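You operate a simulated robot arm through the tools that you are given. There is no shell and no other tool. Be economical: measure what you need, move in short steps, check, and stop when the job is done.

The job below is to be done with a simulated two-armed robot. You get a single attempt, and the scene is never put back.

JOB
Put the two loose dowels in their jar and close it.
Fine: stand the jar on the low step. Set down upright: what you pick out.

The check looks at the end state, three seconds after you hand in, the way a careful person would. Anything else that was tipped, shoved, dropped, spilled or broken makes it a failure.

ROBOT AND FRAMES
Two 7-joint arms with two-finger parallel grippers on one trunk, on a base that drives. Base frame: it is fixed to the floor where the robot stands at the start and does not move with it; the origin is under the middle of the robot, x ahead of it, y to its left, z up; the surface under the hand at the start is at about z = 800. Units: mm, degrees, N and s.
The left shoulder is at the start at [70, 133, 1151], the right one opposite. With the tool pointing down near the work surface each hand reaches from about 100 to 640 mm from the robot's upright axis, wherever it stands, measured 20 degrees to its own side. Places, roughly: low step on the press bench [700, 0, 900]. Payload 1.57 kg a hand.
The tool frame of a hand sits at the grasp point between the pads (the TCP): z along the fingers, y along the line on which they close. The tips reach 30 mm beyond it. The gripper opens to 80 mm. The fingers are 17 mm wide and 12 mm thick; the gripper's body (40 by 82 mm) begins 80 mm behind the TCP.
Orientation is that of the tool frame in the base frame, as a unit quaternion [x, y, z, w]. With the fingers straight down and closing along the base's y, the tool's x points along the base's -x, its y along +y and its z along -z.

CONTROLS
- The arms move only by the tool send_rows. It takes "left_motion", "right_motion" or both (then of equal length, played together; a hand with none holds still); each is one flat list of numbers, 7 for each row, row after row: the shift along the tool's x, y, z in mm, then the turn, a rotation vector about the tool's x, y, z in rad, then the gripper command, from -1 (shut) to 1 (fully open), values between in proportion. In form: [tx, ty, tz, rx, ry, rz, claw, tx, ty, tz, rx, ry, rz, claw, ...]. A call has 1 to 8 rows; each row shifts and turns the commanded pose from where the row before left it, along the tool's axes as they then stand. Each row takes 0.2 s and may step no farther than 50 mm and 8.6 degrees from the row before; otherwise, or with a gripper value out of range, the whole call is refused. Where a pose cannot be reached the arm comes as near as it can. A force on the tool above 50 N (or 10 N above the force at the start of the call, whichever is more), or a blocked arm, ends the call early, and 0.2 s more pass. Each finger travels about 153 mm/s and halts on what it meets, pressing with about 31 N; the grip force reading is that of the motor and also rises with nothing between the fingers. The clock runs only during rows and for 0.2 s after the last one: add rows that do not move to give the fingers time. The reply holds the time, the measured pose of the TCP, the force on the tool along the base axes, the opening and the grip force, in the units named above and with some noise, with the torque about the TCP (base axes, N m) and any sound that the robot's microphone picked up.
- Cameras (640 x 400 px; columns grow to the right, rows downward): "scene" is now at [135.9, -14.9, 1376.7]; the picture's right is [-0.17, -0.98, 0.00], its down [-0.59, 0.10, -0.80] and it looks along [0.79, -0.14, -0.60] (base axes); focal length 281 px, centre (320, 200). "left" rides on the left gripper at [72, 7, -122] in its tool frame; the picture's right is [-0.09, 1.00, 0.00], its down [-0.84, -0.08, -0.54] and it looks along [-0.54, -0.05, 0.84] (tool axes); focal length 238 px, centre (320, 200). "right" rides on the right gripper at [72, -7, -122] in its tool frame; the picture's right is [0.09, 1.00, 0.00], its down [-0.84, 0.08, -0.54] and it looks along [-0.54, 0.05, 0.84] (tool axes); focal length 238 px, centre (320, 200). There is no depth. A picture from a camera that has moved, and an enlarged one, comes with that camera's place and axes in the base frame and with its lens.
- get_image(camera): a new picture of that camera. No time passes.
- raise_lower(by): slides the trunk up (or, below 0, down) by that many mm; the arms and the scene camera ride with it, the base frame stays. It gives what a move gives, with no picture.
- drive_base(legs): drives the robot by 1 to 6 legs, each [ahead, left, turn to the left] in mm, mm and degrees, along the robot's own axes; the way and the turn of a leg run together, so that a leg with both is an arc; at most 1500 mm and 180 degrees a leg. The arms and the cameras ride along, it lands a little off, and it stops where it bumps. It gives what a move gives.
- pan_tilt(pan, tilt): turns the head with the scene camera to pan (to the left, within 86 degrees either way) and tilt (down, from -29 to 69), counted from straight ahead of the robot. It gives what a move gives.
- inspect(camera, box): a new picture of the part [left, top, right, bottom] of that camera's present view, enlarged. No time passes.
- hand_in(): hands the job in; it is judged then, once.

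Go step by step. Nothing tells you exact positions but the pictures and the camera data: compare them with the known pose of the tool, close in by small moves and look again before you grip or let go. The budget is 120 turns and 88 pictures, counting those below and the enlarged ones. Unless the task says otherwise, let go and move clear before handing in, and close with one line.

The tools are called after "Emit:" as a command line: name --argument value ..., lists and objects as JSON in quotes. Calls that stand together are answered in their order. send_rows: Moves the arms, as the interface text tells. Its arguments: {"type":"object","properties":{"left_motion":{"type":"array","items":{"type":"number"}},"right_motion":{"type":"array","items":{"type":"number"}}},"required":[]} The other tools are called the same way: raise_lower (by) slides the trunk up or down; drive_base (legs) drives the base; pan_tilt (pan, tilt) turns the head that bears the scene camera; get_image (camera) takes a picture; inspect (camera, box) takes an enlarged picture of a part of a camera's view; hand_in () hands the job in.

At the start:

```text
time: 0.0
left_tcp_pos: [444.8, 62.6, 1171.8]
left_ee_rot: [0.0, 1.0, 0.0, 0.0]
left_force: [0.6, 0.5, 0.3]
left_torque: [-0.01, 0.04, -0.01]
left_opening: 79.9
left_grasp_force: 0.1
right_tcp_pos: [392.1, -290.2, 1224.1]
right_ee_rot: [0.0, 1.0, 0.0, 0.0]
right_force: [-0.3, 0.6, -0.3]
right_torque: [0.01, -0.01, 0.03]
right_opening: 79.8
right_grasp_force: 0.0
trunk travel left (down, up): [-725.0, 215.0]
robot x, y, heading: [-1.3, 0.7, -0.0]
head pan, tilt: [-9.9, 37.1]
```

scene: 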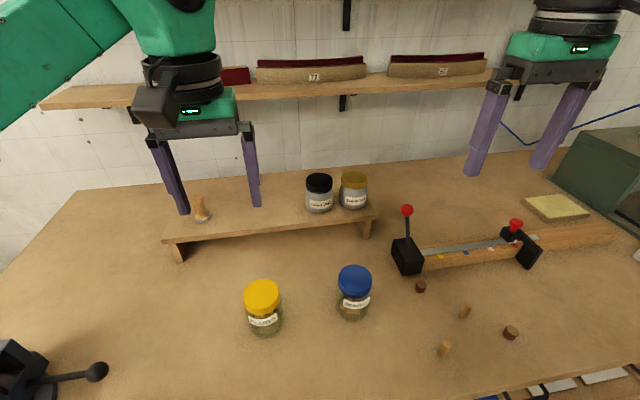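
right: 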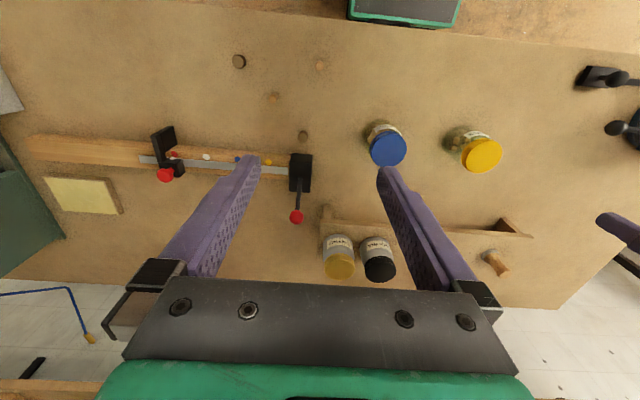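
left: 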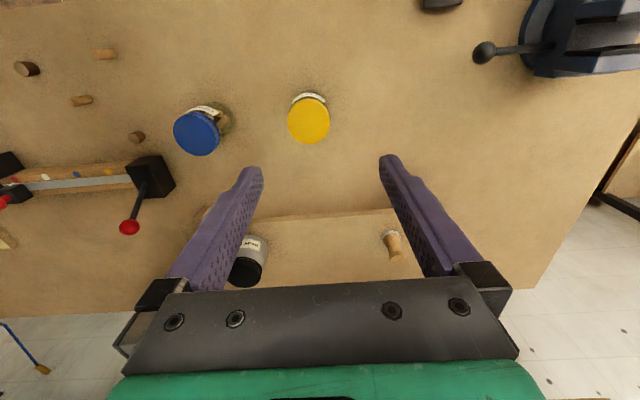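

I see four lidded jars (yellow, blue, black, ochre), a low step, and several small loose pieces on the bench, both light and dark. I'll enlarge the labels and the loose pieces first.

Emit:
inspect --camera "scene" --box '[230, 250, 390, 350]'

Emit:
inspect --camera "scene" --box '[290, 160, 386, 220]'

Emit:
inspect --camera "scene" --box '[390, 260, 550, 360]'

Emit:
inspect --camera "scene" --box '[150, 180, 310, 280]'

```text
4.00 times, centred on (310, 300) of scene
camera zoom: at [135.9, -14.9, 1376.7], right [-0.17, -0.98, 0.0], down [-0.59, 0.1, -0.8], along [0.79, -0.14, -0.6], focal length 1124 px, centre (360, -200)
```

zoom: 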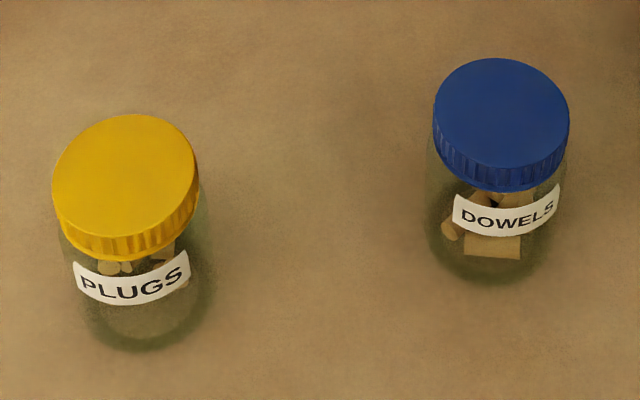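

```text
6.67 times, centred on (338, 190) of scene
camera zoom: at [135.9, -14.9, 1376.7], right [-0.17, -0.98, 0.0], down [-0.59, 0.1, -0.8], along [0.79, -0.14, -0.6], focal length 1874 px, centre (200, 267)
```

zoom: 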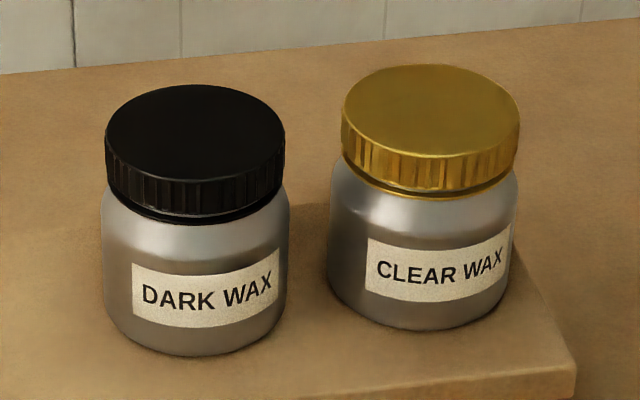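

```text
4.00 times, centred on (470, 310) of scene
camera zoom: at [135.9, -14.9, 1376.7], right [-0.17, -0.98, 0.0], down [-0.59, 0.1, -0.8], along [0.79, -0.14, -0.6], focal length 1124 px, centre (-280, -240)
```

zoom: 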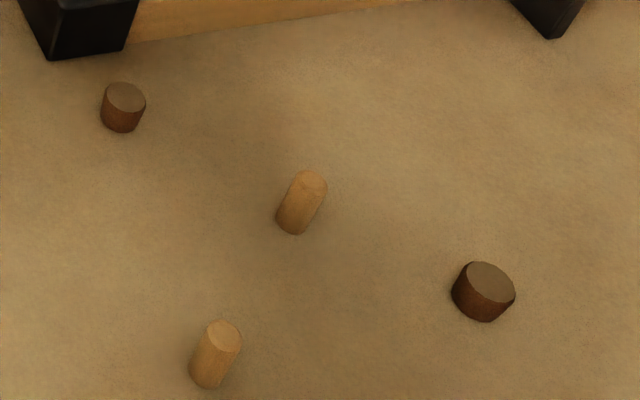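

```text
4.00 times, centred on (230, 230) of scene
camera zoom: at [135.9, -14.9, 1376.7], right [-0.17, -0.98, 0.0], down [-0.59, 0.1, -0.8], along [0.79, -0.14, -0.6], focal length 1124 px, centre (680, 80)
```

zoom: 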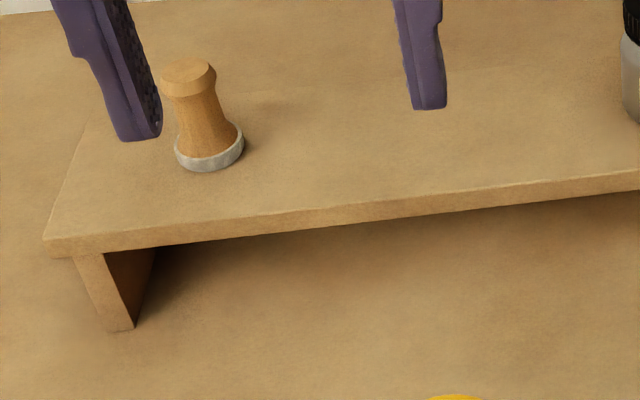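

The DOWELS jar is the blue-lidded one, at about (477,-149), and the light pegs standing on the bench look like the loose dowels. I'll bring the right hand closer to look at the jar and what's in it.

Emit:
send_rows --right_motion '[3, 27, 36, 0, 0, 0, 1, 3, 27, 36, 0, 0, 0, 1, 3, 27, 36, 0, 0, 0, 1, 3, 27, 36, 0, 0, 0, 1, 3, 27, 36, 0, 0, 0, 1]'

Emit:
get_image --camera "right"

Emit:
pan_tilt --pan -10 --tilt 60

Emit:
get_image --camera "scene"

```text
time: 1.2
left_tcp_pos: [446.7, 63.5, 1170.5]
left_ee_rot: [0.0, 1.0, 0.0, -0.001]
left_force: [0.4, -0.1, 0.9]
left_torque: [-0.03, -0.02, -0.03]
left_opening: 80.0
left_grasp_force: 0.0
right_tcp_pos: [378.7, -157.7, 1045.5]
right_ee_rot: [0.001, 1.0, 0.0, 0.0]
right_force: [0.7, 0.0, 0.5]
right_torque: [0.0, 0.04, 0.03]
right_opening: 80.1
right_grasp_force: 0.0
trunk travel left (down, up): [-725.0, 215.0]
robot x, y, heading: [-0.0, 1.3, -0.0]
head pan, tilt: [-9.9, 37.1]
```

```text
80 pictures are left
camera right: at [305.6, -163.8, 1167.9], right [-0.09, 1.0, 0.0], down [0.84, 0.08, 0.54], along [0.54, 0.05, -0.84], focal length 238 px, centre (320, 200)
```

right: 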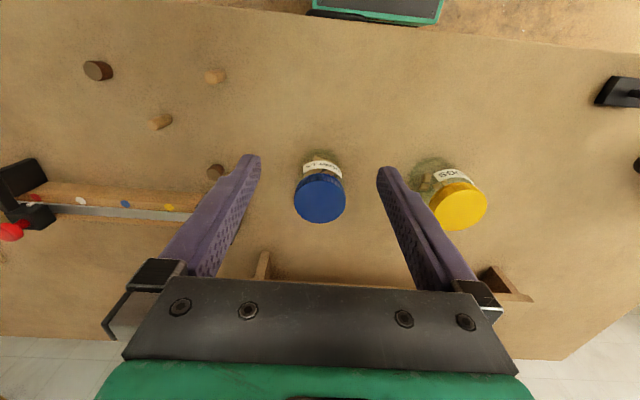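

```text
time: 2.1
left_tcp_pos: [445.6, 62.6, 1171.6]
left_ee_rot: [0.0, 1.0, 0.0, 0.0]
left_force: [0.6, -0.5, -0.1]
left_torque: [-0.03, 0.01, 0.02]
left_opening: 79.9
left_grasp_force: 0.0
right_tcp_pos: [376.1, -159.2, 1044.7]
right_ee_rot: [0.0, 1.0, 0.0, 0.0]
right_force: [0.1, -0.8, -0.4]
right_torque: [-0.02, 0.0, 0.05]
right_opening: 80.1
right_grasp_force: 0.1
trunk travel left (down, up): [-725.0, 215.0]
robot x, y, heading: [-0.1, -3.7, -0.2]
head pan, tilt: [-10.0, 60.0]
```

```text
79 pictures are left
camera scene: at [115.8, -11.6, 1345.6], right [-0.17, -0.98, 0.0], down [-0.85, 0.15, -0.5], along [0.49, -0.09, -0.87], focal length 281 px, centre (320, 200)
```

scene: 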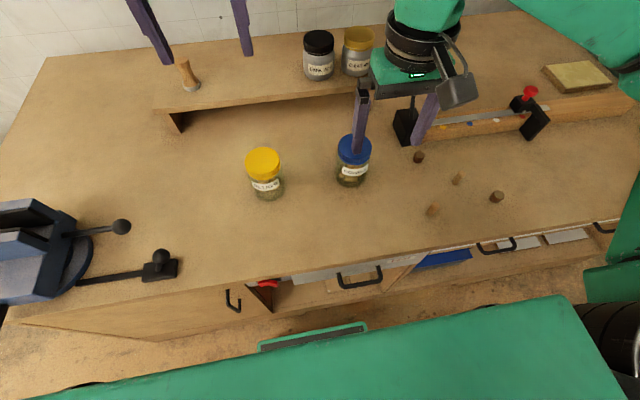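

The jar stands clear and the lid is about 68 mm across. I'll enlarge the right camera's view to get its outline, its contents and the pegs.

Emit:
inspect --camera "right" --box '[270, 140, 366, 230]'

Emit:
inspect --camera "scene" --box '[320, 130, 400, 195]'

Emit:
inspect --camera "right" --box '[70, 40, 262, 190]'

Emit:
inspect --camera "scene" --box '[400, 140, 520, 225]'

```text
4.44 times, centred on (318, 185) of right
camera zoom: at [304.7, -164.9, 1168.4], right [-0.09, 1.0, 0.0], down [0.84, 0.08, 0.54], along [0.54, 0.05, -0.84], focal length 1059 px, centre (329, 267)
```

zoom: 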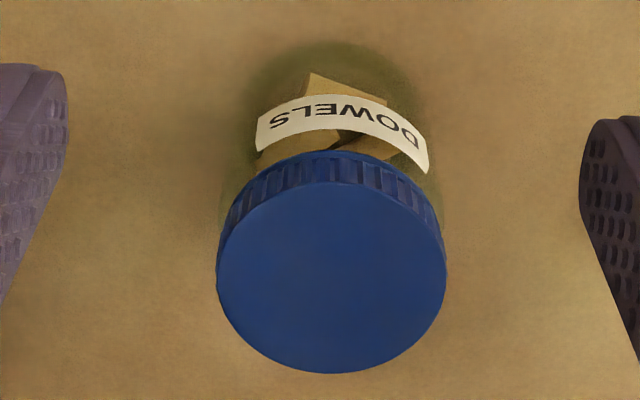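

```text
6.15 times, centred on (360, 162) of scene
camera zoom: at [115.8, -11.6, 1345.6], right [-0.17, -0.98, 0.0], down [-0.85, 0.15, -0.5], along [0.49, -0.09, -0.87], focal length 1730 px, centre (74, 431)
```

zoom: 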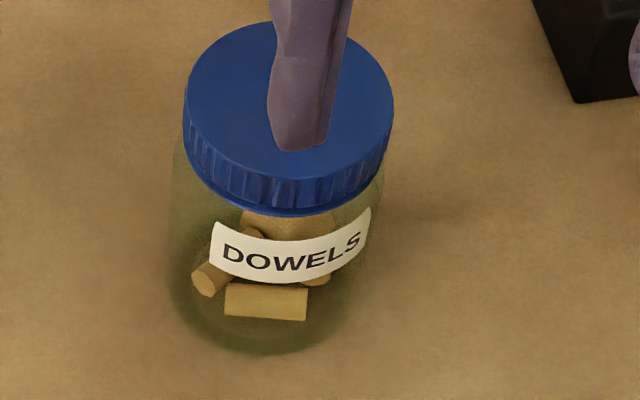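

```text
2.67 times, centred on (166, 115) of right
camera zoom: at [304.7, -164.9, 1168.4], right [-0.09, 1.0, 0.0], down [0.84, 0.08, 0.54], along [0.54, 0.05, -0.84], focal length 636 px, centre (731, 427)
```

zoom: 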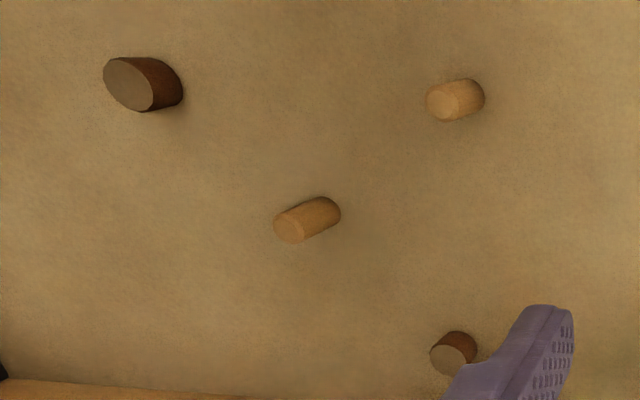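

```text
4.71 times, centred on (460, 182) of scene
camera zoom: at [115.8, -11.6, 1345.6], right [-0.17, -0.98, 0.0], down [-0.85, 0.15, -0.5], along [0.49, -0.09, -0.87], focal length 1323 px, centre (-339, 282)
```

zoom: 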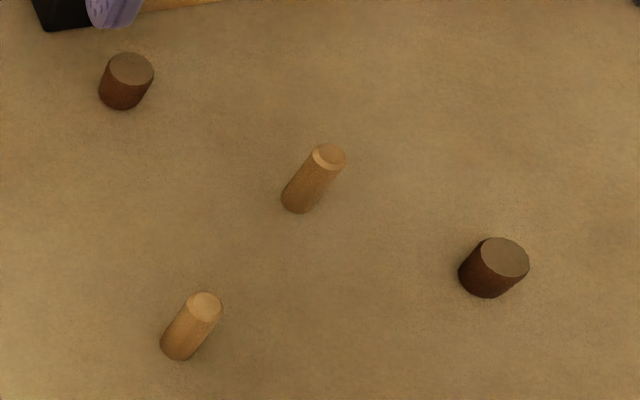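

The loose dowels are the light pegs at about (349,-296) and (416,-384), and the jar is at about (475,-149). I'll move the right hand aside and turn the left hand to grip the jar body from the back-left, about 35° below horizontal.

Emit:
send_rows --left_motion '[0, 0, 0, 0, 0, 0.131, 1, 0, 0, 0, 0, 0, 0.131, 1, 0, 0, 0, 0, 0, 0.131, 1, 0, 0, 0, 0, 0, 0.131, 1, 0, 0, 0, 0, 0, 0.131, 1, 0, 0, 0, 0, 0, 0.131, 1, 0, 0, 0, 0, -0.12, 0, 1, 0, 0, 0, 0, -0.12, 0, 1]' --right_motion '[0, -40, 0, 0, 0, 0, 1, 0, -40, 0, 0, 0, 0, 1, 0, -40, 0, 0, 0, 0, 1, 0, -40, 0, 0, 0, 0, 1, 0, 0, 0, 0, 0, 0, 1, 0, 0, 0, 0, 0, 0, 1, 0, 0, 0, 0, 0, 0, 1, 0, 0, 0, 0, 0, 0, 1]'

Emit:
send_rows --left_motion '[0, 0, 0, 0, -0.12, 0, 1, 0, 0, 0, 0, -0.12, 0, 1, 0, 0, 0, 0, -0.12, 0, 1, 0, 0, 0, 0, -0.12, 0, 1, 0, 0, 0, 0, -0.12, 0, 1, 0, 0, 0, 0, -0.12, 0, 1, 0, 0, 0, 0, 0, 0, 1]'

```text
time: 3.9
left_tcp_pos: [422.3, 56.5, 1161.5]
left_ee_rot: [0.38, 0.917, -0.047, 0.111]
left_force: [0.9, 0.0, -0.4]
left_torque: [0.0, -0.04, -0.03]
left_opening: 79.9
left_grasp_force: 0.1
left hand out of reach, approached as far as the arm can: row 6
right_tcp_pos: [377.0, -315.0, 1043.6]
right_ee_rot: [-0.001, 1.0, -0.001, 0.0]
right_force: [-0.6, -0.1, -0.2]
right_torque: [0.01, -0.04, -0.02]
right_opening: 80.1
right_grasp_force: 0.0
trunk travel left (down, up): [-725.0, 215.0]
robot x, y, heading: [-2.8, 0.9, 0.2]
head pan, tilt: [-10.0, 60.0]
```

```text
time: 5.5
left_tcp_pos: [422.9, 54.6, 1161.9]
left_ee_rot: [0.34, 0.819, -0.177, 0.427]
left_force: [-0.5, -0.2, -0.4]
left_torque: [0.02, 0.02, 0.01]
left_opening: 79.9
left_grasp_force: 0.1
right_tcp_pos: [378.4, -315.3, 1043.4]
right_ee_rot: [0.0, 1.0, 0.0, 0.0]
right_force: [0.5, -0.3, -1.1]
right_torque: [0.0, -0.01, 0.03]
right_opening: 80.0
right_grasp_force: 0.1
trunk travel left (down, up): [-725.0, 215.0]
robot x, y, heading: [-1.3, -2.3, -0.1]
head pan, tilt: [-10.0, 60.0]
```

The left hand has taken the intended tilt. I'll move it to a standoff about 120 mm behind the jar along the finger direction, then look.

Emit:
send_rows --left_motion '[26.7, -17.9, 35.5, 0, 0, 0, 1, 26.7, -17.9, 35.5, 0, 0, 0, 1, 26.7, -17.9, 35.5, 0, 0, 0, 1, 26.7, -17.9, 35.5, 0, 0, 0, 1, 26.7, -17.9, 35.5, 0, 0, 0, 1, 26.7, -17.9, 35.5, 0, 0, 0, 1, 0, 0, 0, 0, 0, 0, 1]'

Emit:
get_image --camera "left"

Emit:
get_image --camera "scene"

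```text
time: 7.1
left_tcp_pos: [403.3, -82.1, 909.5]
left_ee_rot: [0.341, 0.818, -0.178, 0.427]
left_force: [-0.9, 0.6, 0.0]
left_torque: [-0.01, 0.02, 0.0]
left_opening: 80.1
left_grasp_force: 0.0
right_tcp_pos: [377.4, -315.2, 1042.5]
right_ee_rot: [0.0, 1.0, -0.001, 0.0]
right_force: [0.5, -0.3, 0.4]
right_torque: [0.0, 0.04, -0.03]
right_opening: 80.0
right_grasp_force: 0.0
trunk travel left (down, up): [-725.0, 215.0]
robot x, y, heading: [1.5, -1.1, 0.0]
head pan, tilt: [-10.0, 60.0]
```

```text
74 pictures are left
camera left: at [309.4, 23.0, 919.7], right [0.74, 0.67, 0.08], down [-0.03, -0.08, 1.0], along [0.67, -0.74, -0.04], focal length 238 px, centre (320, 200)
```

left: 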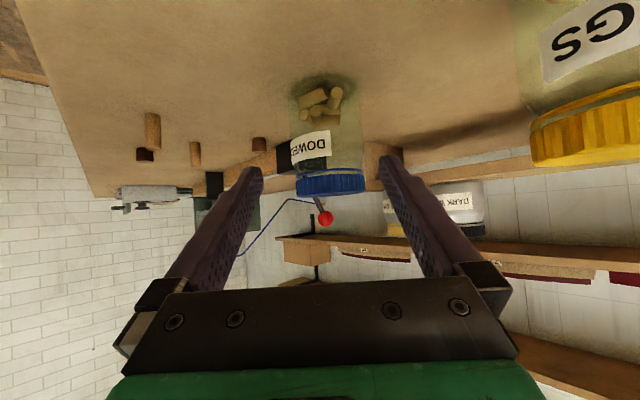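

```text
73 pictures are left
camera scene: at [115.7, -11.1, 1345.6], right [-0.17, -0.98, 0.0], down [-0.85, 0.15, -0.5], along [0.49, -0.09, -0.87], focal length 281 px, centre (320, 200)
```

scene: 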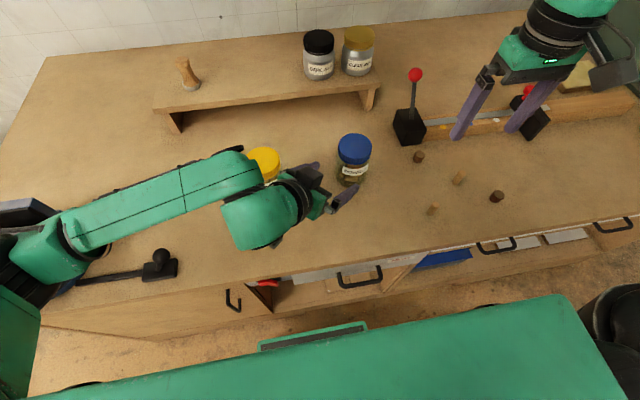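

The left camera now sees the jar side-on. I'll enlarge it to measure its width, heights and centre line.

Emit:
inspect --camera "left" --box '[265, 70, 393, 210]'

```text
2.86 times, centred on (329, 140) of left
camera zoom: at [309.4, 23.0, 919.7], right [0.74, 0.67, 0.08], down [-0.03, -0.08, 1.0], along [0.67, -0.74, -0.04], focal length 681 px, centre (294, 371)
```

zoom: 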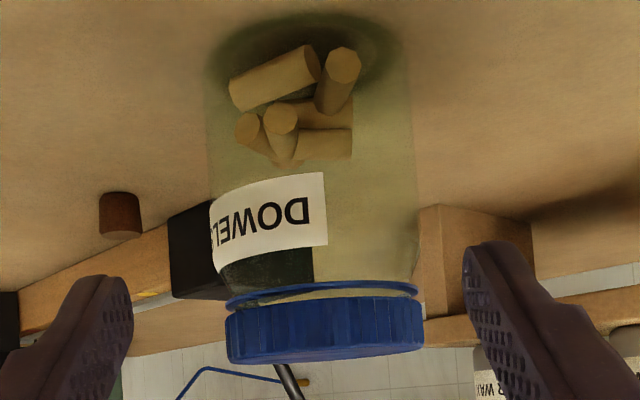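

The body is about 73 mm wide, so there are roughly 3 mm to spare on each side, and it sits about 7 mm to the tool's +y. I'll shift sideways, advance to just short of straddling it, and check.

Emit:
send_rows --left_motion '[1, 3.4, 17, 0, 0, 0, 1, 1, 3.4, 17, 0, 0, 0, 1, 0, 0, 0, 0, 0, 0, 1]'

Emit:
inspect --camera "left" --box '[220, 40, 420, 220]'

```text
time: 7.9
left_tcp_pos: [428.0, -95.0, 887.4]
left_ee_rot: [0.34, 0.819, -0.176, 0.427]
left_force: [0.2, -0.2, -0.8]
left_torque: [-0.03, -0.01, -0.02]
left_opening: 80.0
left_grasp_force: 0.0
right_tcp_pos: [376.7, -315.6, 1043.7]
right_ee_rot: [0.0, 1.0, 0.0, 0.0]
right_force: [0.4, 0.1, -0.1]
right_torque: [-0.01, -0.02, -0.01]
right_opening: 80.2
right_grasp_force: 0.1
trunk travel left (down, up): [-725.0, 215.0]
robot x, y, heading: [0.0, -2.0, -0.2]
head pan, tilt: [-10.0, 60.0]
```

```text
2.22 times, centred on (320, 130) of left
camera zoom: at [333.7, 9.1, 898.1], right [0.74, 0.67, 0.08], down [-0.03, -0.08, 1.0], along [0.67, -0.74, -0.04], focal length 530 px, centre (320, 356)
```

zoom: 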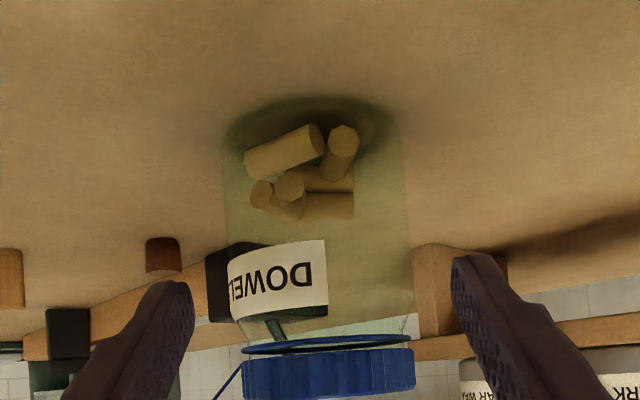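

The jar now sits between the fingers to within about 1 mm. I'll advance the remaining 80 mm in gentle steps.

Emit:
send_rows --left_motion '[0, 0, 14, 0, 0, 0, 1, 0, 0, 14, 0, 0, 0, 1, 0, 0, 14, 0, 0, 0, 1, 0, 0, 0, 0, 0, 0, 1]'

Emit:
inspect --camera "left" --box '[200, 0, 440, 220]'

```text
time: 8.9
left_tcp_pos: [453.1, -118.8, 863.2]
left_ee_rot: [0.339, 0.819, -0.177, 0.428]
left_force: [0.6, 0.0, -0.3]
left_torque: [0.02, -0.01, 0.02]
left_opening: 80.0
left_grasp_force: 0.0
right_tcp_pos: [377.4, -316.0, 1043.2]
right_ee_rot: [0.0, 1.0, 0.0, 0.0]
right_force: [0.3, 0.3, 0.2]
right_torque: [0.01, 0.01, -0.01]
right_opening: 79.7
right_grasp_force: 0.0
trunk travel left (down, up): [-725.0, 215.0]
robot x, y, heading: [3.5, 1.9, -0.1]
head pan, tilt: [-10.0, 60.0]
```

```text
1.82 times, centred on (320, 110) of left
camera zoom: at [358.4, -14.3, 873.7], right [0.74, 0.67, 0.08], down [-0.03, -0.08, 1.0], along [0.67, -0.74, -0.04], focal length 433 px, centre (320, 364)
```

zoom: 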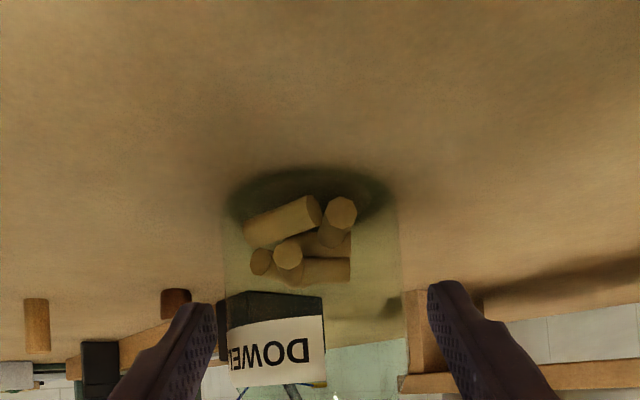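

The gap on the left is slightly smaller than on the right, so I'll correct by 1.5 mm and finish the advance.

Emit:
send_rows --left_motion '[0, -1.6, 4, 0, 0, 0, 1, 0, 0, 11, 0, 0, 0, 1, 0, 0, 11, 0, 0, 0, 1, 0, 0, 10, 0, 0, 0, 1, 0, 0, 0, 0, 0, 0, 1]'

Emit:
get_image --camera "left"

Emit:
inspect --camera "scene" --box '[260, 110, 420, 230]'

```text
time: 10.1
left_tcp_pos: [470.5, -140.1, 843.7]
left_ee_rot: [0.34, 0.819, -0.177, 0.427]
left_force: [-0.5, -0.6, 0.3]
left_torque: [0.03, -0.02, 0.02]
left_opening: 80.1
left_grasp_force: 0.1
right_tcp_pos: [376.8, -315.8, 1043.5]
right_ee_rot: [0.0, 1.0, 0.001, 0.0]
right_force: [0.1, -0.1, -0.4]
right_torque: [0.01, 0.0, 0.03]
right_opening: 80.0
right_grasp_force: 0.0
trunk travel left (down, up): [-725.0, 215.0]
robot x, y, heading: [3.2, -0.8, -0.2]
head pan, tilt: [-10.0, 60.0]
```

```text
69 pictures are left
camera left: at [377.7, -36.7, 853.1], right [0.74, 0.67, 0.08], down [-0.03, -0.08, 1.0], along [0.67, -0.74, -0.04], focal length 238 px, centre (320, 200)
```

left: 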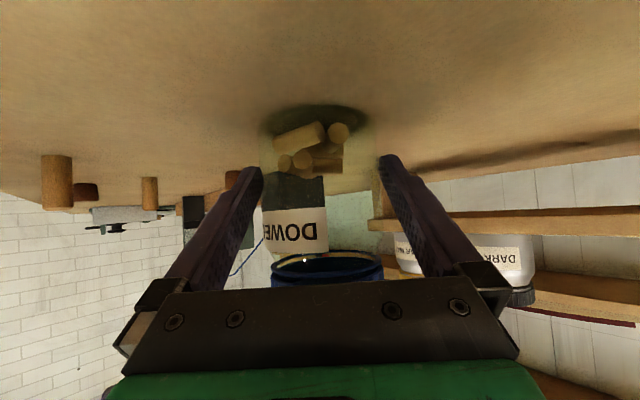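

```text
3.33 times, centred on (340, 170) of scene
camera zoom: at [115.8, -11.4, 1345.6], right [-0.17, -0.98, 0.0], down [-0.85, 0.15, -0.5], along [0.49, -0.09, -0.87], focal length 937 px, centre (253, 300)
```

zoom: 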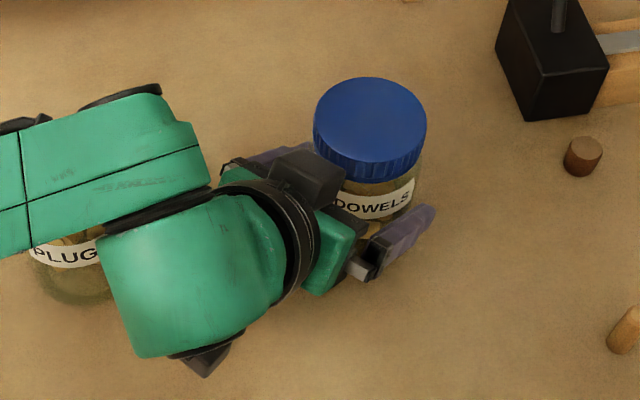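

No contact so far, and the jar's axis seems to be 10–20 mm ahead of the TCP. I'll slide about 12 mm further horizontally and close.

Emit:
send_rows --left_motion '[-3.5, -0.4, 5, 0, 0, 0, 1, -3.5, -0.4, 5, 0, 0, 0, 1, 0, 0, 0, 0, 0, 0, 1]'

Emit:
inspect --camera "left" --box '[220, 90, 420, 290]'

```text
time: 10.9
left_tcp_pos: [481.1, -148.9, 841.6]
left_ee_rot: [0.34, 0.819, -0.177, 0.428]
left_force: [0.0, -1.1, 0.2]
left_torque: [0.02, 0.03, 0.0]
left_opening: 80.2
left_grasp_force: 0.0
right_tcp_pos: [377.4, -315.9, 1042.8]
right_ee_rot: [0.0, 1.0, 0.0, 0.0]
right_force: [0.3, -0.3, -0.5]
right_torque: [-0.04, 0.03, -0.01]
right_opening: 79.9
right_grasp_force: 0.0
trunk travel left (down, up): [-725.0, 215.0]
robot x, y, heading: [0.4, 0.2, 0.0]
head pan, tilt: [-10.0, 60.0]
```

```text
2.00 times, centred on (320, 190) of left
camera zoom: at [386.3, -45.7, 853.2], right [0.74, 0.67, 0.08], down [-0.03, -0.08, 1.0], along [0.67, -0.74, -0.04], focal length 477 px, centre (320, 220)
```

zoom: 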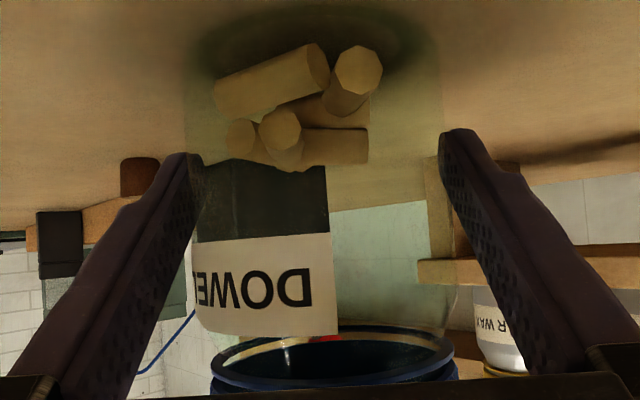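

The jar is well straddled, so I'll close the left hand on it.

Emit:
send_rows --left_motion '[0, 0, 0, 0, 0, 0, 0.9, 0, 0, 0, 0, 0, 0, 0.8, 0, 0, 0, 0, 0, 0, 0.7, 0, 0, 0, 0, 0, 0, 0.5, 0, 0, 0, 0, 0, 0, 0.3, 0, 0, 0, 0, 0, 0, 0.3]'

Emit:
get_image --camera "scene"

```text
time: 12.3
left_tcp_pos: [480.0, -149.3, 842.6]
left_ee_rot: [0.339, 0.819, -0.177, 0.427]
left_force: [0.8, 0.2, 1.7]
left_torque: [-0.06, 0.04, 0.02]
left_opening: 71.3
left_grasp_force: 31.2
right_tcp_pos: [378.5, -315.2, 1043.1]
right_ee_rot: [0.0, 1.0, 0.0, -0.001]
right_force: [0.4, -0.2, -0.4]
right_torque: [0.01, 0.03, 0.02]
right_opening: 80.1
right_grasp_force: 0.1
trunk travel left (down, up): [-725.0, 215.0]
robot x, y, heading: [3.5, -2.2, 0.1]
head pan, tilt: [-10.0, 60.0]
```

```text
66 pictures are left
camera scene: at [116.1, -11.5, 1345.6], right [-0.17, -0.98, 0.0], down [-0.85, 0.15, -0.5], along [0.49, -0.09, -0.87], focal length 281 px, centre (320, 200)
```

scene: 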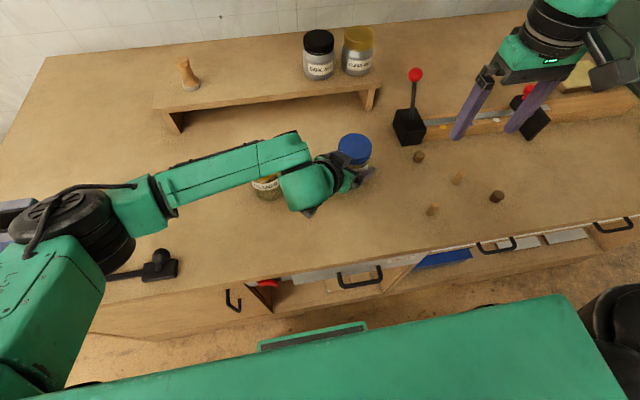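

The jar is held (71 mm). Now I'll bring the right hand above the lid and turn it 60° clockwise, ready for a counter-clockwise unscrewing stroke.

Emit:
send_rows --right_motion '[-25.5, 41, 0, 0, 0, 0, 1, -25.5, 41, 0, 0, 0, 0, 1, -25.5, 41, 0, 0, 0, 0, 1, -25.5, 41, 0, 0, 0, 0, 1, 0, 0, 0, 0, 0, 0, 1]'

Emit:
send_rows --right_motion '[0, 0, 0, 0, 0, 0.131, 1, 0, 0, 0, 0, 0, 0.131, 1, 0, 0, 0, 0, 0, 0.131, 1, 0, 0, 0, 0, 0, 0.131, 1, 0, 0, 0, 0, 0, 0.131, 1, 0, 0, 0, 0, 0, 0.131, 1, 0, 0, 0, 0, 0, 0.131, 1, 0, 0, 0, 0, 0, 0.131, 1]'

Emit:
get_image --camera "right"

```text
time: 13.5
left_tcp_pos: [478.6, -149.2, 842.8]
left_ee_rot: [0.34, 0.819, -0.176, 0.427]
left_force: [-0.3, 0.7, 1.4]
left_torque: [0.02, 0.01, 0.0]
left_opening: 71.4
left_grasp_force: 31.4
right_tcp_pos: [480.8, -152.7, 1043.3]
right_ee_rot: [0.001, 1.0, 0.0, 0.001]
right_force: [0.4, 0.3, -0.6]
right_torque: [0.03, -0.01, -0.02]
right_opening: 80.0
right_grasp_force: 0.0
trunk travel left (down, up): [-725.0, 215.0]
robot x, y, heading: [-4.7, -2.2, 0.3]
head pan, tilt: [-10.0, 60.0]
```

```text
time: 15.3
left_tcp_pos: [480.1, -150.8, 842.8]
left_ee_rot: [0.339, 0.819, -0.177, 0.428]
left_force: [0.5, 0.3, 0.1]
left_torque: [-0.03, 0.07, -0.01]
left_opening: 71.4
left_grasp_force: 30.8
right_tcp_pos: [478.9, -152.1, 1043.9]
right_ee_rot: [0.502, 0.865, 0.0, 0.001]
right_force: [-0.3, -0.8, -0.8]
right_torque: [0.01, 0.0, -0.02]
right_opening: 80.1
right_grasp_force: 0.0
trunk travel left (down, up): [-725.0, 215.0]
robot x, y, heading: [-1.0, -0.4, -0.1]
head pan, tilt: [-10.0, 60.0]
```

```text
65 pictures are left
camera right: at [437.3, -92.6, 1166.6], right [0.82, 0.57, 0.0], down [0.48, -0.69, 0.54], along [0.31, -0.44, -0.84], focal length 238 px, centre (320, 200)
```

right: 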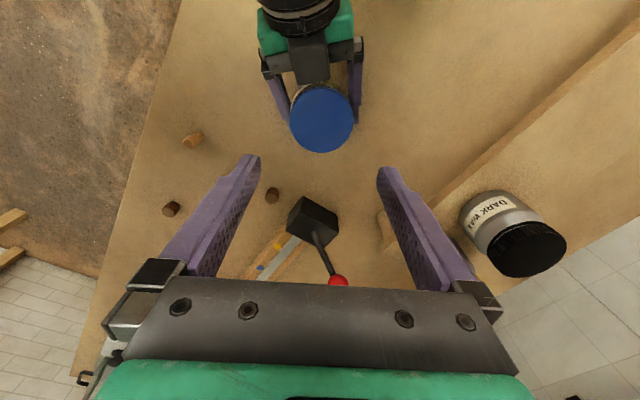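

The lid is at about (475,-145) with its top near z=899. I'll enlarge the view of the left hand's block beside the lid to judge the finger clearance.

Emit:
inspect --camera "right" --box '[240, 20, 400, 170]'

Emit:
inspect --camera "scene" --box '[290, 110, 400, 220]'

```text
2.67 times, centred on (320, 95) of right
camera zoom: at [437.3, -92.6, 1166.6], right [0.82, 0.57, 0.0], down [0.48, -0.69, 0.54], along [0.31, -0.44, -0.84], focal length 636 px, centre (320, 480)
```

zoom: 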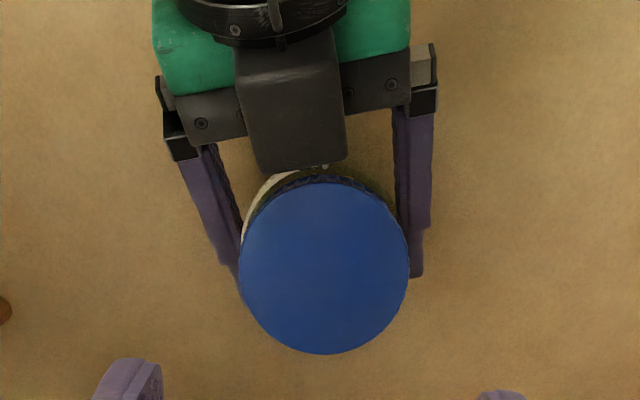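

```text
3.64 times, centred on (345, 165) of scene
camera zoom: at [115.8, -11.4, 1345.6], right [-0.17, -0.98, 0.0], down [-0.85, 0.15, -0.5], along [0.49, -0.09, -0.87], focal length 1022 px, centre (229, 327)
```

zoom: 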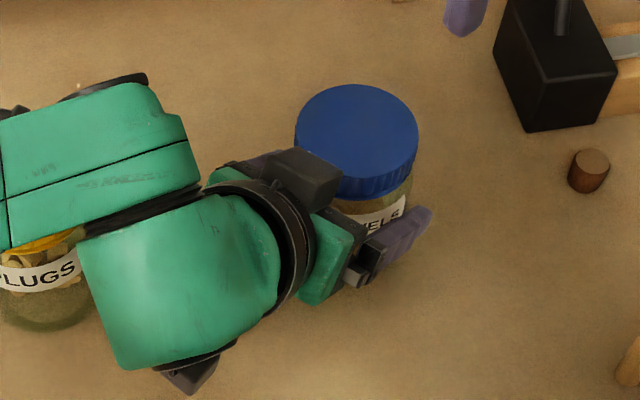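

There's a block on the near side of the lid, so the usable stroke is about ±45° around the left hand's closing line. I'll centre the right hand over the lid, turn another 22°, and descend partway.

Emit:
send_rows --right_motion '[8, 0.3, 0, 0, 0, 0, 1, 0, 0, 20, 0, 0, 0.131, 1, 0, 0, 25, 0, 0, 0.131, 1, 0, 0, 25, 0, 0, 0.131, 1, 0, 0, 0, 0, 0, 0, 1]'

Emit:
get_image --camera "right"

```text
time: 16.5
left_tcp_pos: [479.7, -149.2, 842.9]
left_ee_rot: [0.34, 0.819, -0.177, 0.427]
left_force: [-0.4, 0.6, 0.9]
left_torque: [-0.07, 0.05, -0.02]
left_opening: 71.5
left_grasp_force: 30.5
right_tcp_pos: [476.2, -142.9, 974.3]
right_ee_rot: [0.66, 0.751, 0.001, 0.0]
right_force: [-0.7, -0.6, -0.2]
right_torque: [0.03, -0.04, -0.01]
right_opening: 80.1
right_grasp_force: 0.0
trunk travel left (down, up): [-725.0, 215.0]
robot x, y, heading: [-1.8, -0.9, -0.2]
head pan, tilt: [-10.0, 60.0]
```

```text
62 pictures are left
camera right: at [459.0, -73.2, 1096.9], right [0.98, 0.22, 0.0], down [0.18, -0.82, 0.54], along [0.12, -0.53, -0.84], focal length 238 px, centre (320, 200)
```

right: 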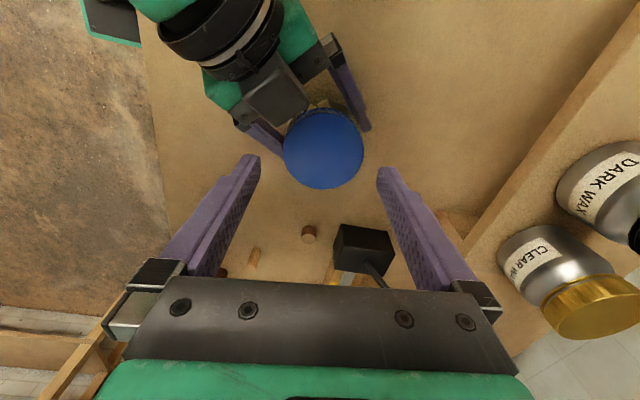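

The lid is centred to within about 2 mm. I'll correct that, descend to TCP z≈915 and close on the lid.

Emit:
send_rows --right_motion '[-2.3, 1.6, 0, 0, 0, 0, 1, 0, 0, 20, 0, 0, 0, 1, 0, 0, 20, 0, 0, 0, 1, 0, 0, 10, 0, 0, 0, 1, 0, 0, 8, 0, 0, 0, 1, 0, 0, 0, 0, 0, 0, 1]'

Emit:
get_image --camera "right"

Emit:
inspect --camera "scene" --box '[280, 90, 420, 220]'

```text
time: 17.9
left_tcp_pos: [479.9, -150.3, 842.8]
left_ee_rot: [0.34, 0.819, -0.177, 0.426]
left_force: [-1.1, 0.1, 0.8]
left_torque: [-0.04, 0.04, 0.02]
left_opening: 71.4
left_grasp_force: 31.0
right_tcp_pos: [476.6, -147.7, 914.8]
right_ee_rot: [0.66, 0.751, 0.0, 0.0]
right_force: [-0.2, 0.6, 0.5]
right_torque: [0.02, -0.03, 0.01]
right_opening: 80.0
right_grasp_force: 0.2
trunk travel left (down, up): [-725.0, 215.0]
robot x, y, heading: [-5.8, -2.5, -0.1]
head pan, tilt: [-10.0, 60.0]
```

```text
61 pictures are left
camera right: at [460.7, -76.2, 1037.8], right [0.98, 0.22, 0.0], down [0.18, -0.82, 0.54], along [0.12, -0.53, -0.84], focal length 238 px, centre (320, 200)
```

right: 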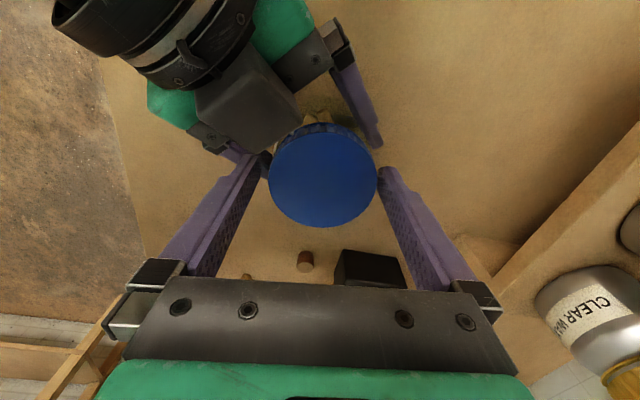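

```text
3.08 times, centred on (350, 155) of scene
camera zoom: at [115.8, -11.4, 1345.6], right [-0.17, -0.98, 0.0], down [-0.85, 0.15, -0.5], along [0.49, -0.09, -0.87], focal length 865 px, centre (228, 338)
```

zoom: 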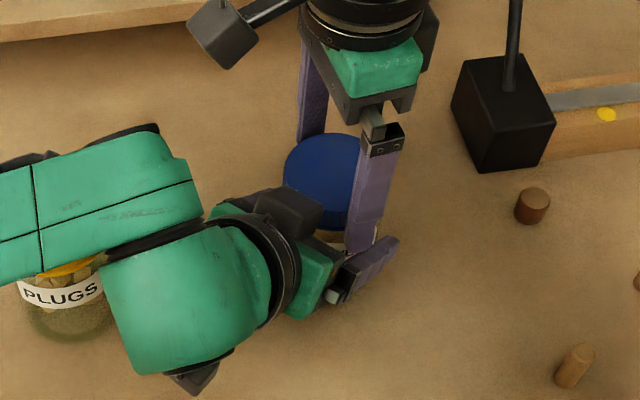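

The fingers straddle the lid, so I'll close on it.

Emit:
send_rows --right_motion '[0, 0, 0, 0, 0, 0, 0.8, 0, 0, 0, 0, 0, 0, 0.6, 0, 0, 0, 0, 0, 0, 0.3, 0, 0, 0, 0, 0, 0, 0.3]'

```text
time: 18.9
left_tcp_pos: [479.3, -150.6, 843.0]
left_ee_rot: [0.341, 0.818, -0.179, 0.427]
left_force: [-12.3, 1.3, 4.0]
left_torque: [-0.08, -0.57, -0.04]
left_opening: 71.6
left_grasp_force: 31.3
right_tcp_pos: [477.4, -146.9, 916.1]
right_ee_rot: [0.66, 0.751, 0.0, 0.001]
right_force: [12.7, -0.1, -3.3]
right_torque: [-0.01, -0.29, 0.02]
right_opening: 66.4
right_grasp_force: 30.9
trunk travel left (down, up): [-725.0, 215.0]
robot x, y, heading: [-2.2, -1.3, 0.2]
head pan, tilt: [-10.0, 60.0]
```

The grip is good, with a 12 N sideways load from being slightly off centre. I'll ease 1.5 mm to relieve it, then try turning counter-clockwise.

Emit:
send_rows --right_motion '[0, 1.5, 0, 0, 0, 0, 0.3, 0, 0, 0, 0, 0, -0.08, 0.3, 0, 0, 0, 0, 0, -0.08, 0.3]'

```text
time: 19.7
left_tcp_pos: [480.2, -150.0, 843.4]
left_ee_rot: [0.339, 0.819, -0.176, 0.428]
left_force: [-3.7, -3.5, 0.5]
left_torque: [0.05, 0.04, 0.07]
left_opening: 71.7
left_grasp_force: 30.9
right_tcp_pos: [477.7, -147.0, 915.5]
right_ee_rot: [0.598, 0.802, 0.0, -0.001]
right_force: [4.7, 3.0, -1.9]
right_torque: [0.13, -0.26, -0.04]
right_opening: 66.1
right_grasp_force: 30.3
trunk travel left (down, up): [-725.0, 215.0]
robot x, y, heading: [1.4, 2.9, -0.1]
head pan, tilt: [-10.0, 60.0]
```

It turns with little torque, so I'll continue the stroke.

Emit:
send_rows --right_motion '[0, 0, 0, 0, 0, -0.14, 0.3, 0, 0, 0, 0, 0, -0.14, 0.3, 0, 0, 0, 0, 0, -0.14, 0.3, 0, 0, 0, 0, 0, -0.14, 0.3, 0, 0, 0, 0, 0, -0.14, 0.3, 0, 0, 0, 0, 0, -0.14, 0.3, 0, 0, 0, 0, 0, -0.14, 0.3, 0, 0, 0, 0, 0, -0.14, 0.3]'

Emit:
get_image --camera "right"

Emit:
inspect --camera "scene" --box '[280, 90, 420, 220]'

```text
time: 21.5
left_tcp_pos: [481.9, -148.3, 843.0]
left_ee_rot: [0.338, 0.819, -0.175, 0.428]
left_force: [12.6, 5.8, 1.2]
left_torque: [-0.55, 0.5, 0.04]
left_opening: 71.5
left_grasp_force: 31.0
right_tcp_pos: [478.3, -148.1, 916.1]
right_ee_rot: [0.08, 0.997, -0.001, 0.0]
right_force: [-11.0, -6.6, 2.0]
right_torque: [-0.11, 0.28, -0.01]
right_opening: 66.4
right_grasp_force: 31.4
trunk travel left (down, up): [-725.0, 215.0]
robot x, y, heading: [0.7, 0.6, 0.3]
head pan, tilt: [-10.0, 60.0]
```

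```text
59 pictures are left
camera right: at [406.0, -141.7, 1038.5], right [0.07, 1.0, 0.0], down [0.84, -0.06, 0.54], along [0.54, -0.04, -0.84], focal length 238 px, centre (320, 200)
```

right: 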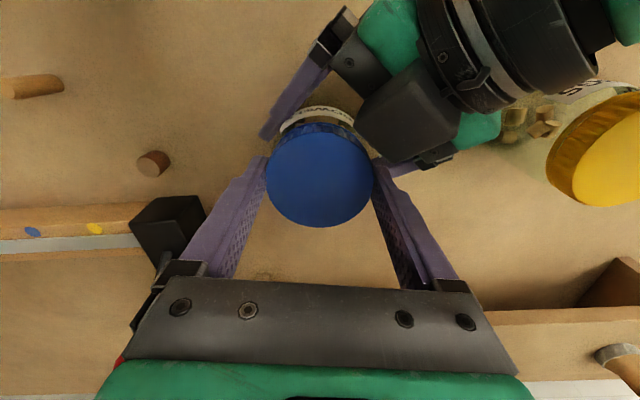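

```text
3.08 times, centred on (350, 155) of scene
camera zoom: at [115.9, -11.6, 1345.6], right [-0.17, -0.98, 0.0], down [-0.85, 0.15, -0.5], along [0.49, -0.09, -0.87], focal length 865 px, centre (228, 338)
```

zoom: 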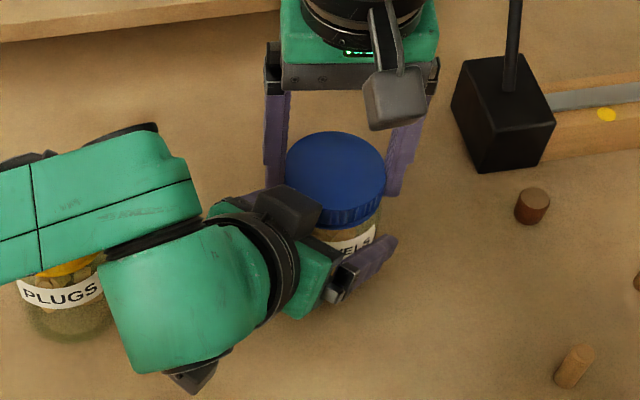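

The lid has turned about 82°, and the label hasn't moved. I'll try a small lift to see whether the lid is free.

Emit:
send_rows --right_motion '[1, 0, -2, 0, 0, 0, 0.3, 0.5, 0, -2, 0, 0, 0, 0.3, 0, 0, 0, 0, 0, 0, 0.3]'

```text
time: 22.3
left_tcp_pos: [481.3, -149.4, 845.6]
left_ee_rot: [0.34, 0.818, -0.178, 0.428]
left_force: [0.2, 20.8, 18.2]
left_torque: [-0.94, 0.0, -0.06]
left_opening: 71.2
left_grasp_force: 31.7
right_tcp_pos: [477.3, -147.8, 918.6]
right_ee_rot: [0.083, 0.997, -0.003, 0.0]
right_force: [0.6, -20.6, -20.8]
right_torque: [-0.54, 0.02, -0.03]
right_opening: 66.7
right_grasp_force: 31.1
trunk travel left (down, up): [-725.0, 215.0]
robot x, y, heading: [-1.6, -0.7, 0.1]
head pan, tilt: [-10.0, 60.0]
```

The lid is still threaded: the jar came up with it. I'll lower it back, release, turn the hand back, and do another stroke.

Emit:
send_rows --right_motion '[0, -0.5, 2, 0, 0, 0, 0.3, 0, -0.5, 2, 0, 0, 0, 0.3, 0, 0, 0, 0, 0, 0, 1, 0, 0, 0, 0, 0, 0, 1]'

Emit:
send_rows --right_motion '[0, 0, 0, 0, 0, 0.15, 1, 0, 0, 0, 0, 0, 0.15, 1, 0, 0, 0, 0, 0, 0.15, 1, 0, 0, 0, 0, 0, 0.15, 1, 0, 0, 0, 0, 0, 0.15, 1, 0, 0, 0, 0, 0, 0.15, 1, 0, 0, 0, 0, 0, 0.15, 1, 0, 0, 0, 0, 0, 0.15, 1]'

Emit:
send_rows --right_motion '[0, 0, 0, 0, 0, 0.13, 1, 0, 0, 0, 0, 0, 0.0, 1, 0, 0, 0, 0, 0, 0, 0.6, 0, 0, 0, 0, 0, 0, 0.3, 0, 0, 0, 0, 0, 0, 0.3]'

```text
time: 23.3
left_tcp_pos: [478.9, -150.8, 842.4]
left_ee_rot: [0.341, 0.819, -0.178, 0.425]
left_force: [-1.5, -1.9, 2.5]
left_torque: [0.09, 0.02, 0.07]
left_opening: 71.2
left_grasp_force: 30.8
right_tcp_pos: [477.8, -145.6, 916.4]
right_ee_rot: [0.081, 0.997, 0.002, 0.001]
right_force: [0.6, 0.5, -0.2]
right_torque: [0.01, 0.03, -0.01]
right_opening: 79.8
right_grasp_force: 0.1
trunk travel left (down, up): [-725.0, 215.0]
robot x, y, heading: [-0.5, 0.6, -0.1]
head pan, tilt: [-10.0, 60.0]
```

```text
time: 25.1
left_tcp_pos: [481.2, -150.1, 843.2]
left_ee_rot: [0.339, 0.82, -0.176, 0.427]
left_force: [0.6, -0.1, 0.3]
left_torque: [0.05, 0.04, 0.02]
left_opening: 71.2
left_grasp_force: 31.0
right_tcp_pos: [476.8, -146.7, 916.8]
right_ee_rot: [0.63, 0.776, -0.001, 0.0]
right_force: [-0.4, 0.6, 1.1]
right_torque: [-0.01, 0.02, 0.0]
right_opening: 80.3
right_grasp_force: 0.1
trunk travel left (down, up): [-725.0, 215.0]
robot x, y, heading: [2.2, 2.1, -0.0]
head pan, tilt: [-10.0, 60.0]
```

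```text
time: 26.3
left_tcp_pos: [479.6, -150.9, 842.4]
left_ee_rot: [0.34, 0.819, -0.178, 0.426]
left_force: [-11.8, 1.8, 0.8]
left_torque: [-0.07, -0.58, 0.02]
left_opening: 71.4
left_grasp_force: 31.2
right_tcp_pos: [478.1, -148.1, 915.3]
right_ee_rot: [0.679, 0.734, 0.0, 0.001]
right_force: [13.0, -2.1, -1.0]
right_torque: [-0.04, -0.32, 0.02]
right_opening: 66.5
right_grasp_force: 31.1
trunk travel left (down, up): [-725.0, 215.0]
robot x, y, heading: [1.6, 1.9, 0.1]
head pan, tilt: [-10.0, 60.0]
```

The second stroke, with the same small centring correction.

Emit:
send_rows --right_motion '[0, 1.5, 0, 0, 0, 0, 0.3, 0, 0, 0, 0, 0, -0.15, 0.3, 0, 0, 0, 0, 0, -0.15, 0.3, 0, 0, 0, 0, 0, -0.15, 0.3, 0, 0, 0, 0, 0, -0.15, 0.3, 0, 0, 0, 0, 0, -0.15, 0.3, 0, 0, 0, 0, 0, -0.15, 0.3, 0, 0, 0, 0, 0, -0.15, 0.3]'

Emit:
send_rows --right_motion '[1, -0.5, 0, 0, 0, -0.15, 0.3, 1, -0.5, 0, 0, 0, -0.15, 0.3, 0, 0, 0, 0, 0, -0.05, 0.3, 0, 0, -2, 0, 0, 0, 0.3, 0, 0, 0, 0, 0, 0, 0.3]'

```text
time: 28.1
left_tcp_pos: [481.1, -148.7, 841.8]
left_ee_rot: [0.339, 0.82, -0.175, 0.427]
left_force: [7.2, -1.4, -6.2]
left_torque: [0.06, 0.46, 0.0]
left_opening: 71.1
left_grasp_force: 30.5
right_tcp_pos: [479.4, -146.3, 916.5]
right_ee_rot: [0.217, 0.976, 0.0, 0.0]
right_force: [-8.6, 0.6, 7.1]
right_torque: [-0.02, 0.16, -0.04]
right_opening: 66.6
right_grasp_force: 31.1
trunk travel left (down, up): [-725.0, 215.0]
robot x, y, heading: [4.7, -0.1, -0.1]
head pan, tilt: [-10.0, 60.0]
```

```text
time: 29.3
left_tcp_pos: [480.5, -151.3, 842.4]
left_ee_rot: [0.339, 0.819, -0.178, 0.427]
left_force: [-6.8, 8.7, 0.4]
left_torque: [-0.42, -0.37, -0.03]
left_opening: 71.2
left_grasp_force: 31.1
right_tcp_pos: [477.0, -148.8, 916.4]
right_ee_rot: [0.048, 0.999, -0.001, 0.0]
right_force: [7.3, -8.0, -0.4]
right_torque: [-0.24, -0.17, -0.01]
right_opening: 66.5
right_grasp_force: 30.9
trunk travel left (down, up): [-725.0, 215.0]
robot x, y, heading: [0.7, -1.5, 0.1]
head pan, tilt: [-10.0, 60.0]
```

The thread is pushing the lid up. I'll test with another small lift.

Emit:
send_rows --right_motion '[-1, -0.8, -2, 0, 0, 0, 0.3, 0, 0, -2, 0, 0, 0, 0.3, 0, 0, 0, 0, 0, 0, 0.3]'

```text
time: 30.1
left_tcp_pos: [481.0, -150.8, 844.4]
left_ee_rot: [0.34, 0.817, -0.179, 0.43]
left_force: [-8.5, 9.4, 18.6]
left_torque: [-0.38, -0.25, -0.03]
left_opening: 71.0
left_grasp_force: 31.4
right_tcp_pos: [476.4, -148.8, 920.1]
right_ee_rot: [0.046, 0.999, -0.001, -0.002]
right_force: [7.3, -8.9, -21.2]
right_torque: [-0.24, -0.38, 0.0]
right_opening: 66.6
right_grasp_force: 30.5
trunk travel left (down, up): [-725.0, 215.0]
robot x, y, heading: [-1.9, 2.3, 0.1]
head pan, tilt: [-10.0, 60.0]
```

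Still threaded; on to stroke three.

Emit:
send_rows --right_motion '[0, 0, 2, 0, 0, 0, 0.3, 0, 0, 1.5, 0, 0, 0, 0.3, 0, 0, 0, 0, 0, 0, 1, 0, 0, 0, 0, 0, 0, 1, 0, 0, 0, 0, 0, 0.15, 1, 0, 0, 0, 0, 0, 0.15, 1, 0, 0, 0, 0, 0, 0.15, 1, 0, 0, 0, 0, 0, 0.15, 1]'

Emit:
send_rows --right_motion '[0, 0, 0, 0, 0, 0.15, 1, 0, 0, 0, 0, 0, 0.15, 1, 0, 0, 0, 0, 0, 0.15, 1, 0, 0, 0, 0, 0, 0.15, 1, 0, 0, 0, 0, 0, 0.15, 1, 0, 0, 0, 0, 0, 0, 0.6, 0, 0, 0, 0, 0, 0, 0.3, 0, 0, 0, 0, 0, 0, 0.3]'

```text
time: 31.9
left_tcp_pos: [480.1, -149.5, 842.6]
left_ee_rot: [0.339, 0.82, -0.177, 0.427]
left_force: [0.0, 1.4, 0.1]
left_torque: [0.05, 0.05, -0.05]
left_opening: 71.1
left_grasp_force: 30.3
right_tcp_pos: [477.3, -149.5, 917.7]
right_ee_rot: [0.341, 0.94, 0.0, 0.0]
right_force: [0.3, 0.3, 0.6]
right_torque: [0.0, -0.02, 0.01]
right_opening: 80.0
right_grasp_force: 0.1
trunk travel left (down, up): [-725.0, 215.0]
robot x, y, heading: [-1.6, -1.0, 0.2]
head pan, tilt: [-10.0, 60.0]
```

```text
time: 33.7
left_tcp_pos: [480.1, -150.6, 842.6]
left_ee_rot: [0.341, 0.819, -0.178, 0.426]
left_force: [-8.4, -1.4, -2.0]
left_torque: [0.04, -0.47, 0.0]
left_opening: 71.2
left_grasp_force: 30.5
right_tcp_pos: [476.8, -148.8, 917.6]
right_ee_rot: [0.66, 0.751, 0.001, 0.001]
right_force: [9.7, 0.2, -0.8]
right_torque: [0.0, -0.2, 0.0]
right_opening: 66.4
right_grasp_force: 30.7
trunk travel left (down, up): [-725.0, 215.0]
robot x, y, heading: [-1.5, 4.2, 0.0]
head pan, tilt: [-10.0, 60.0]
```

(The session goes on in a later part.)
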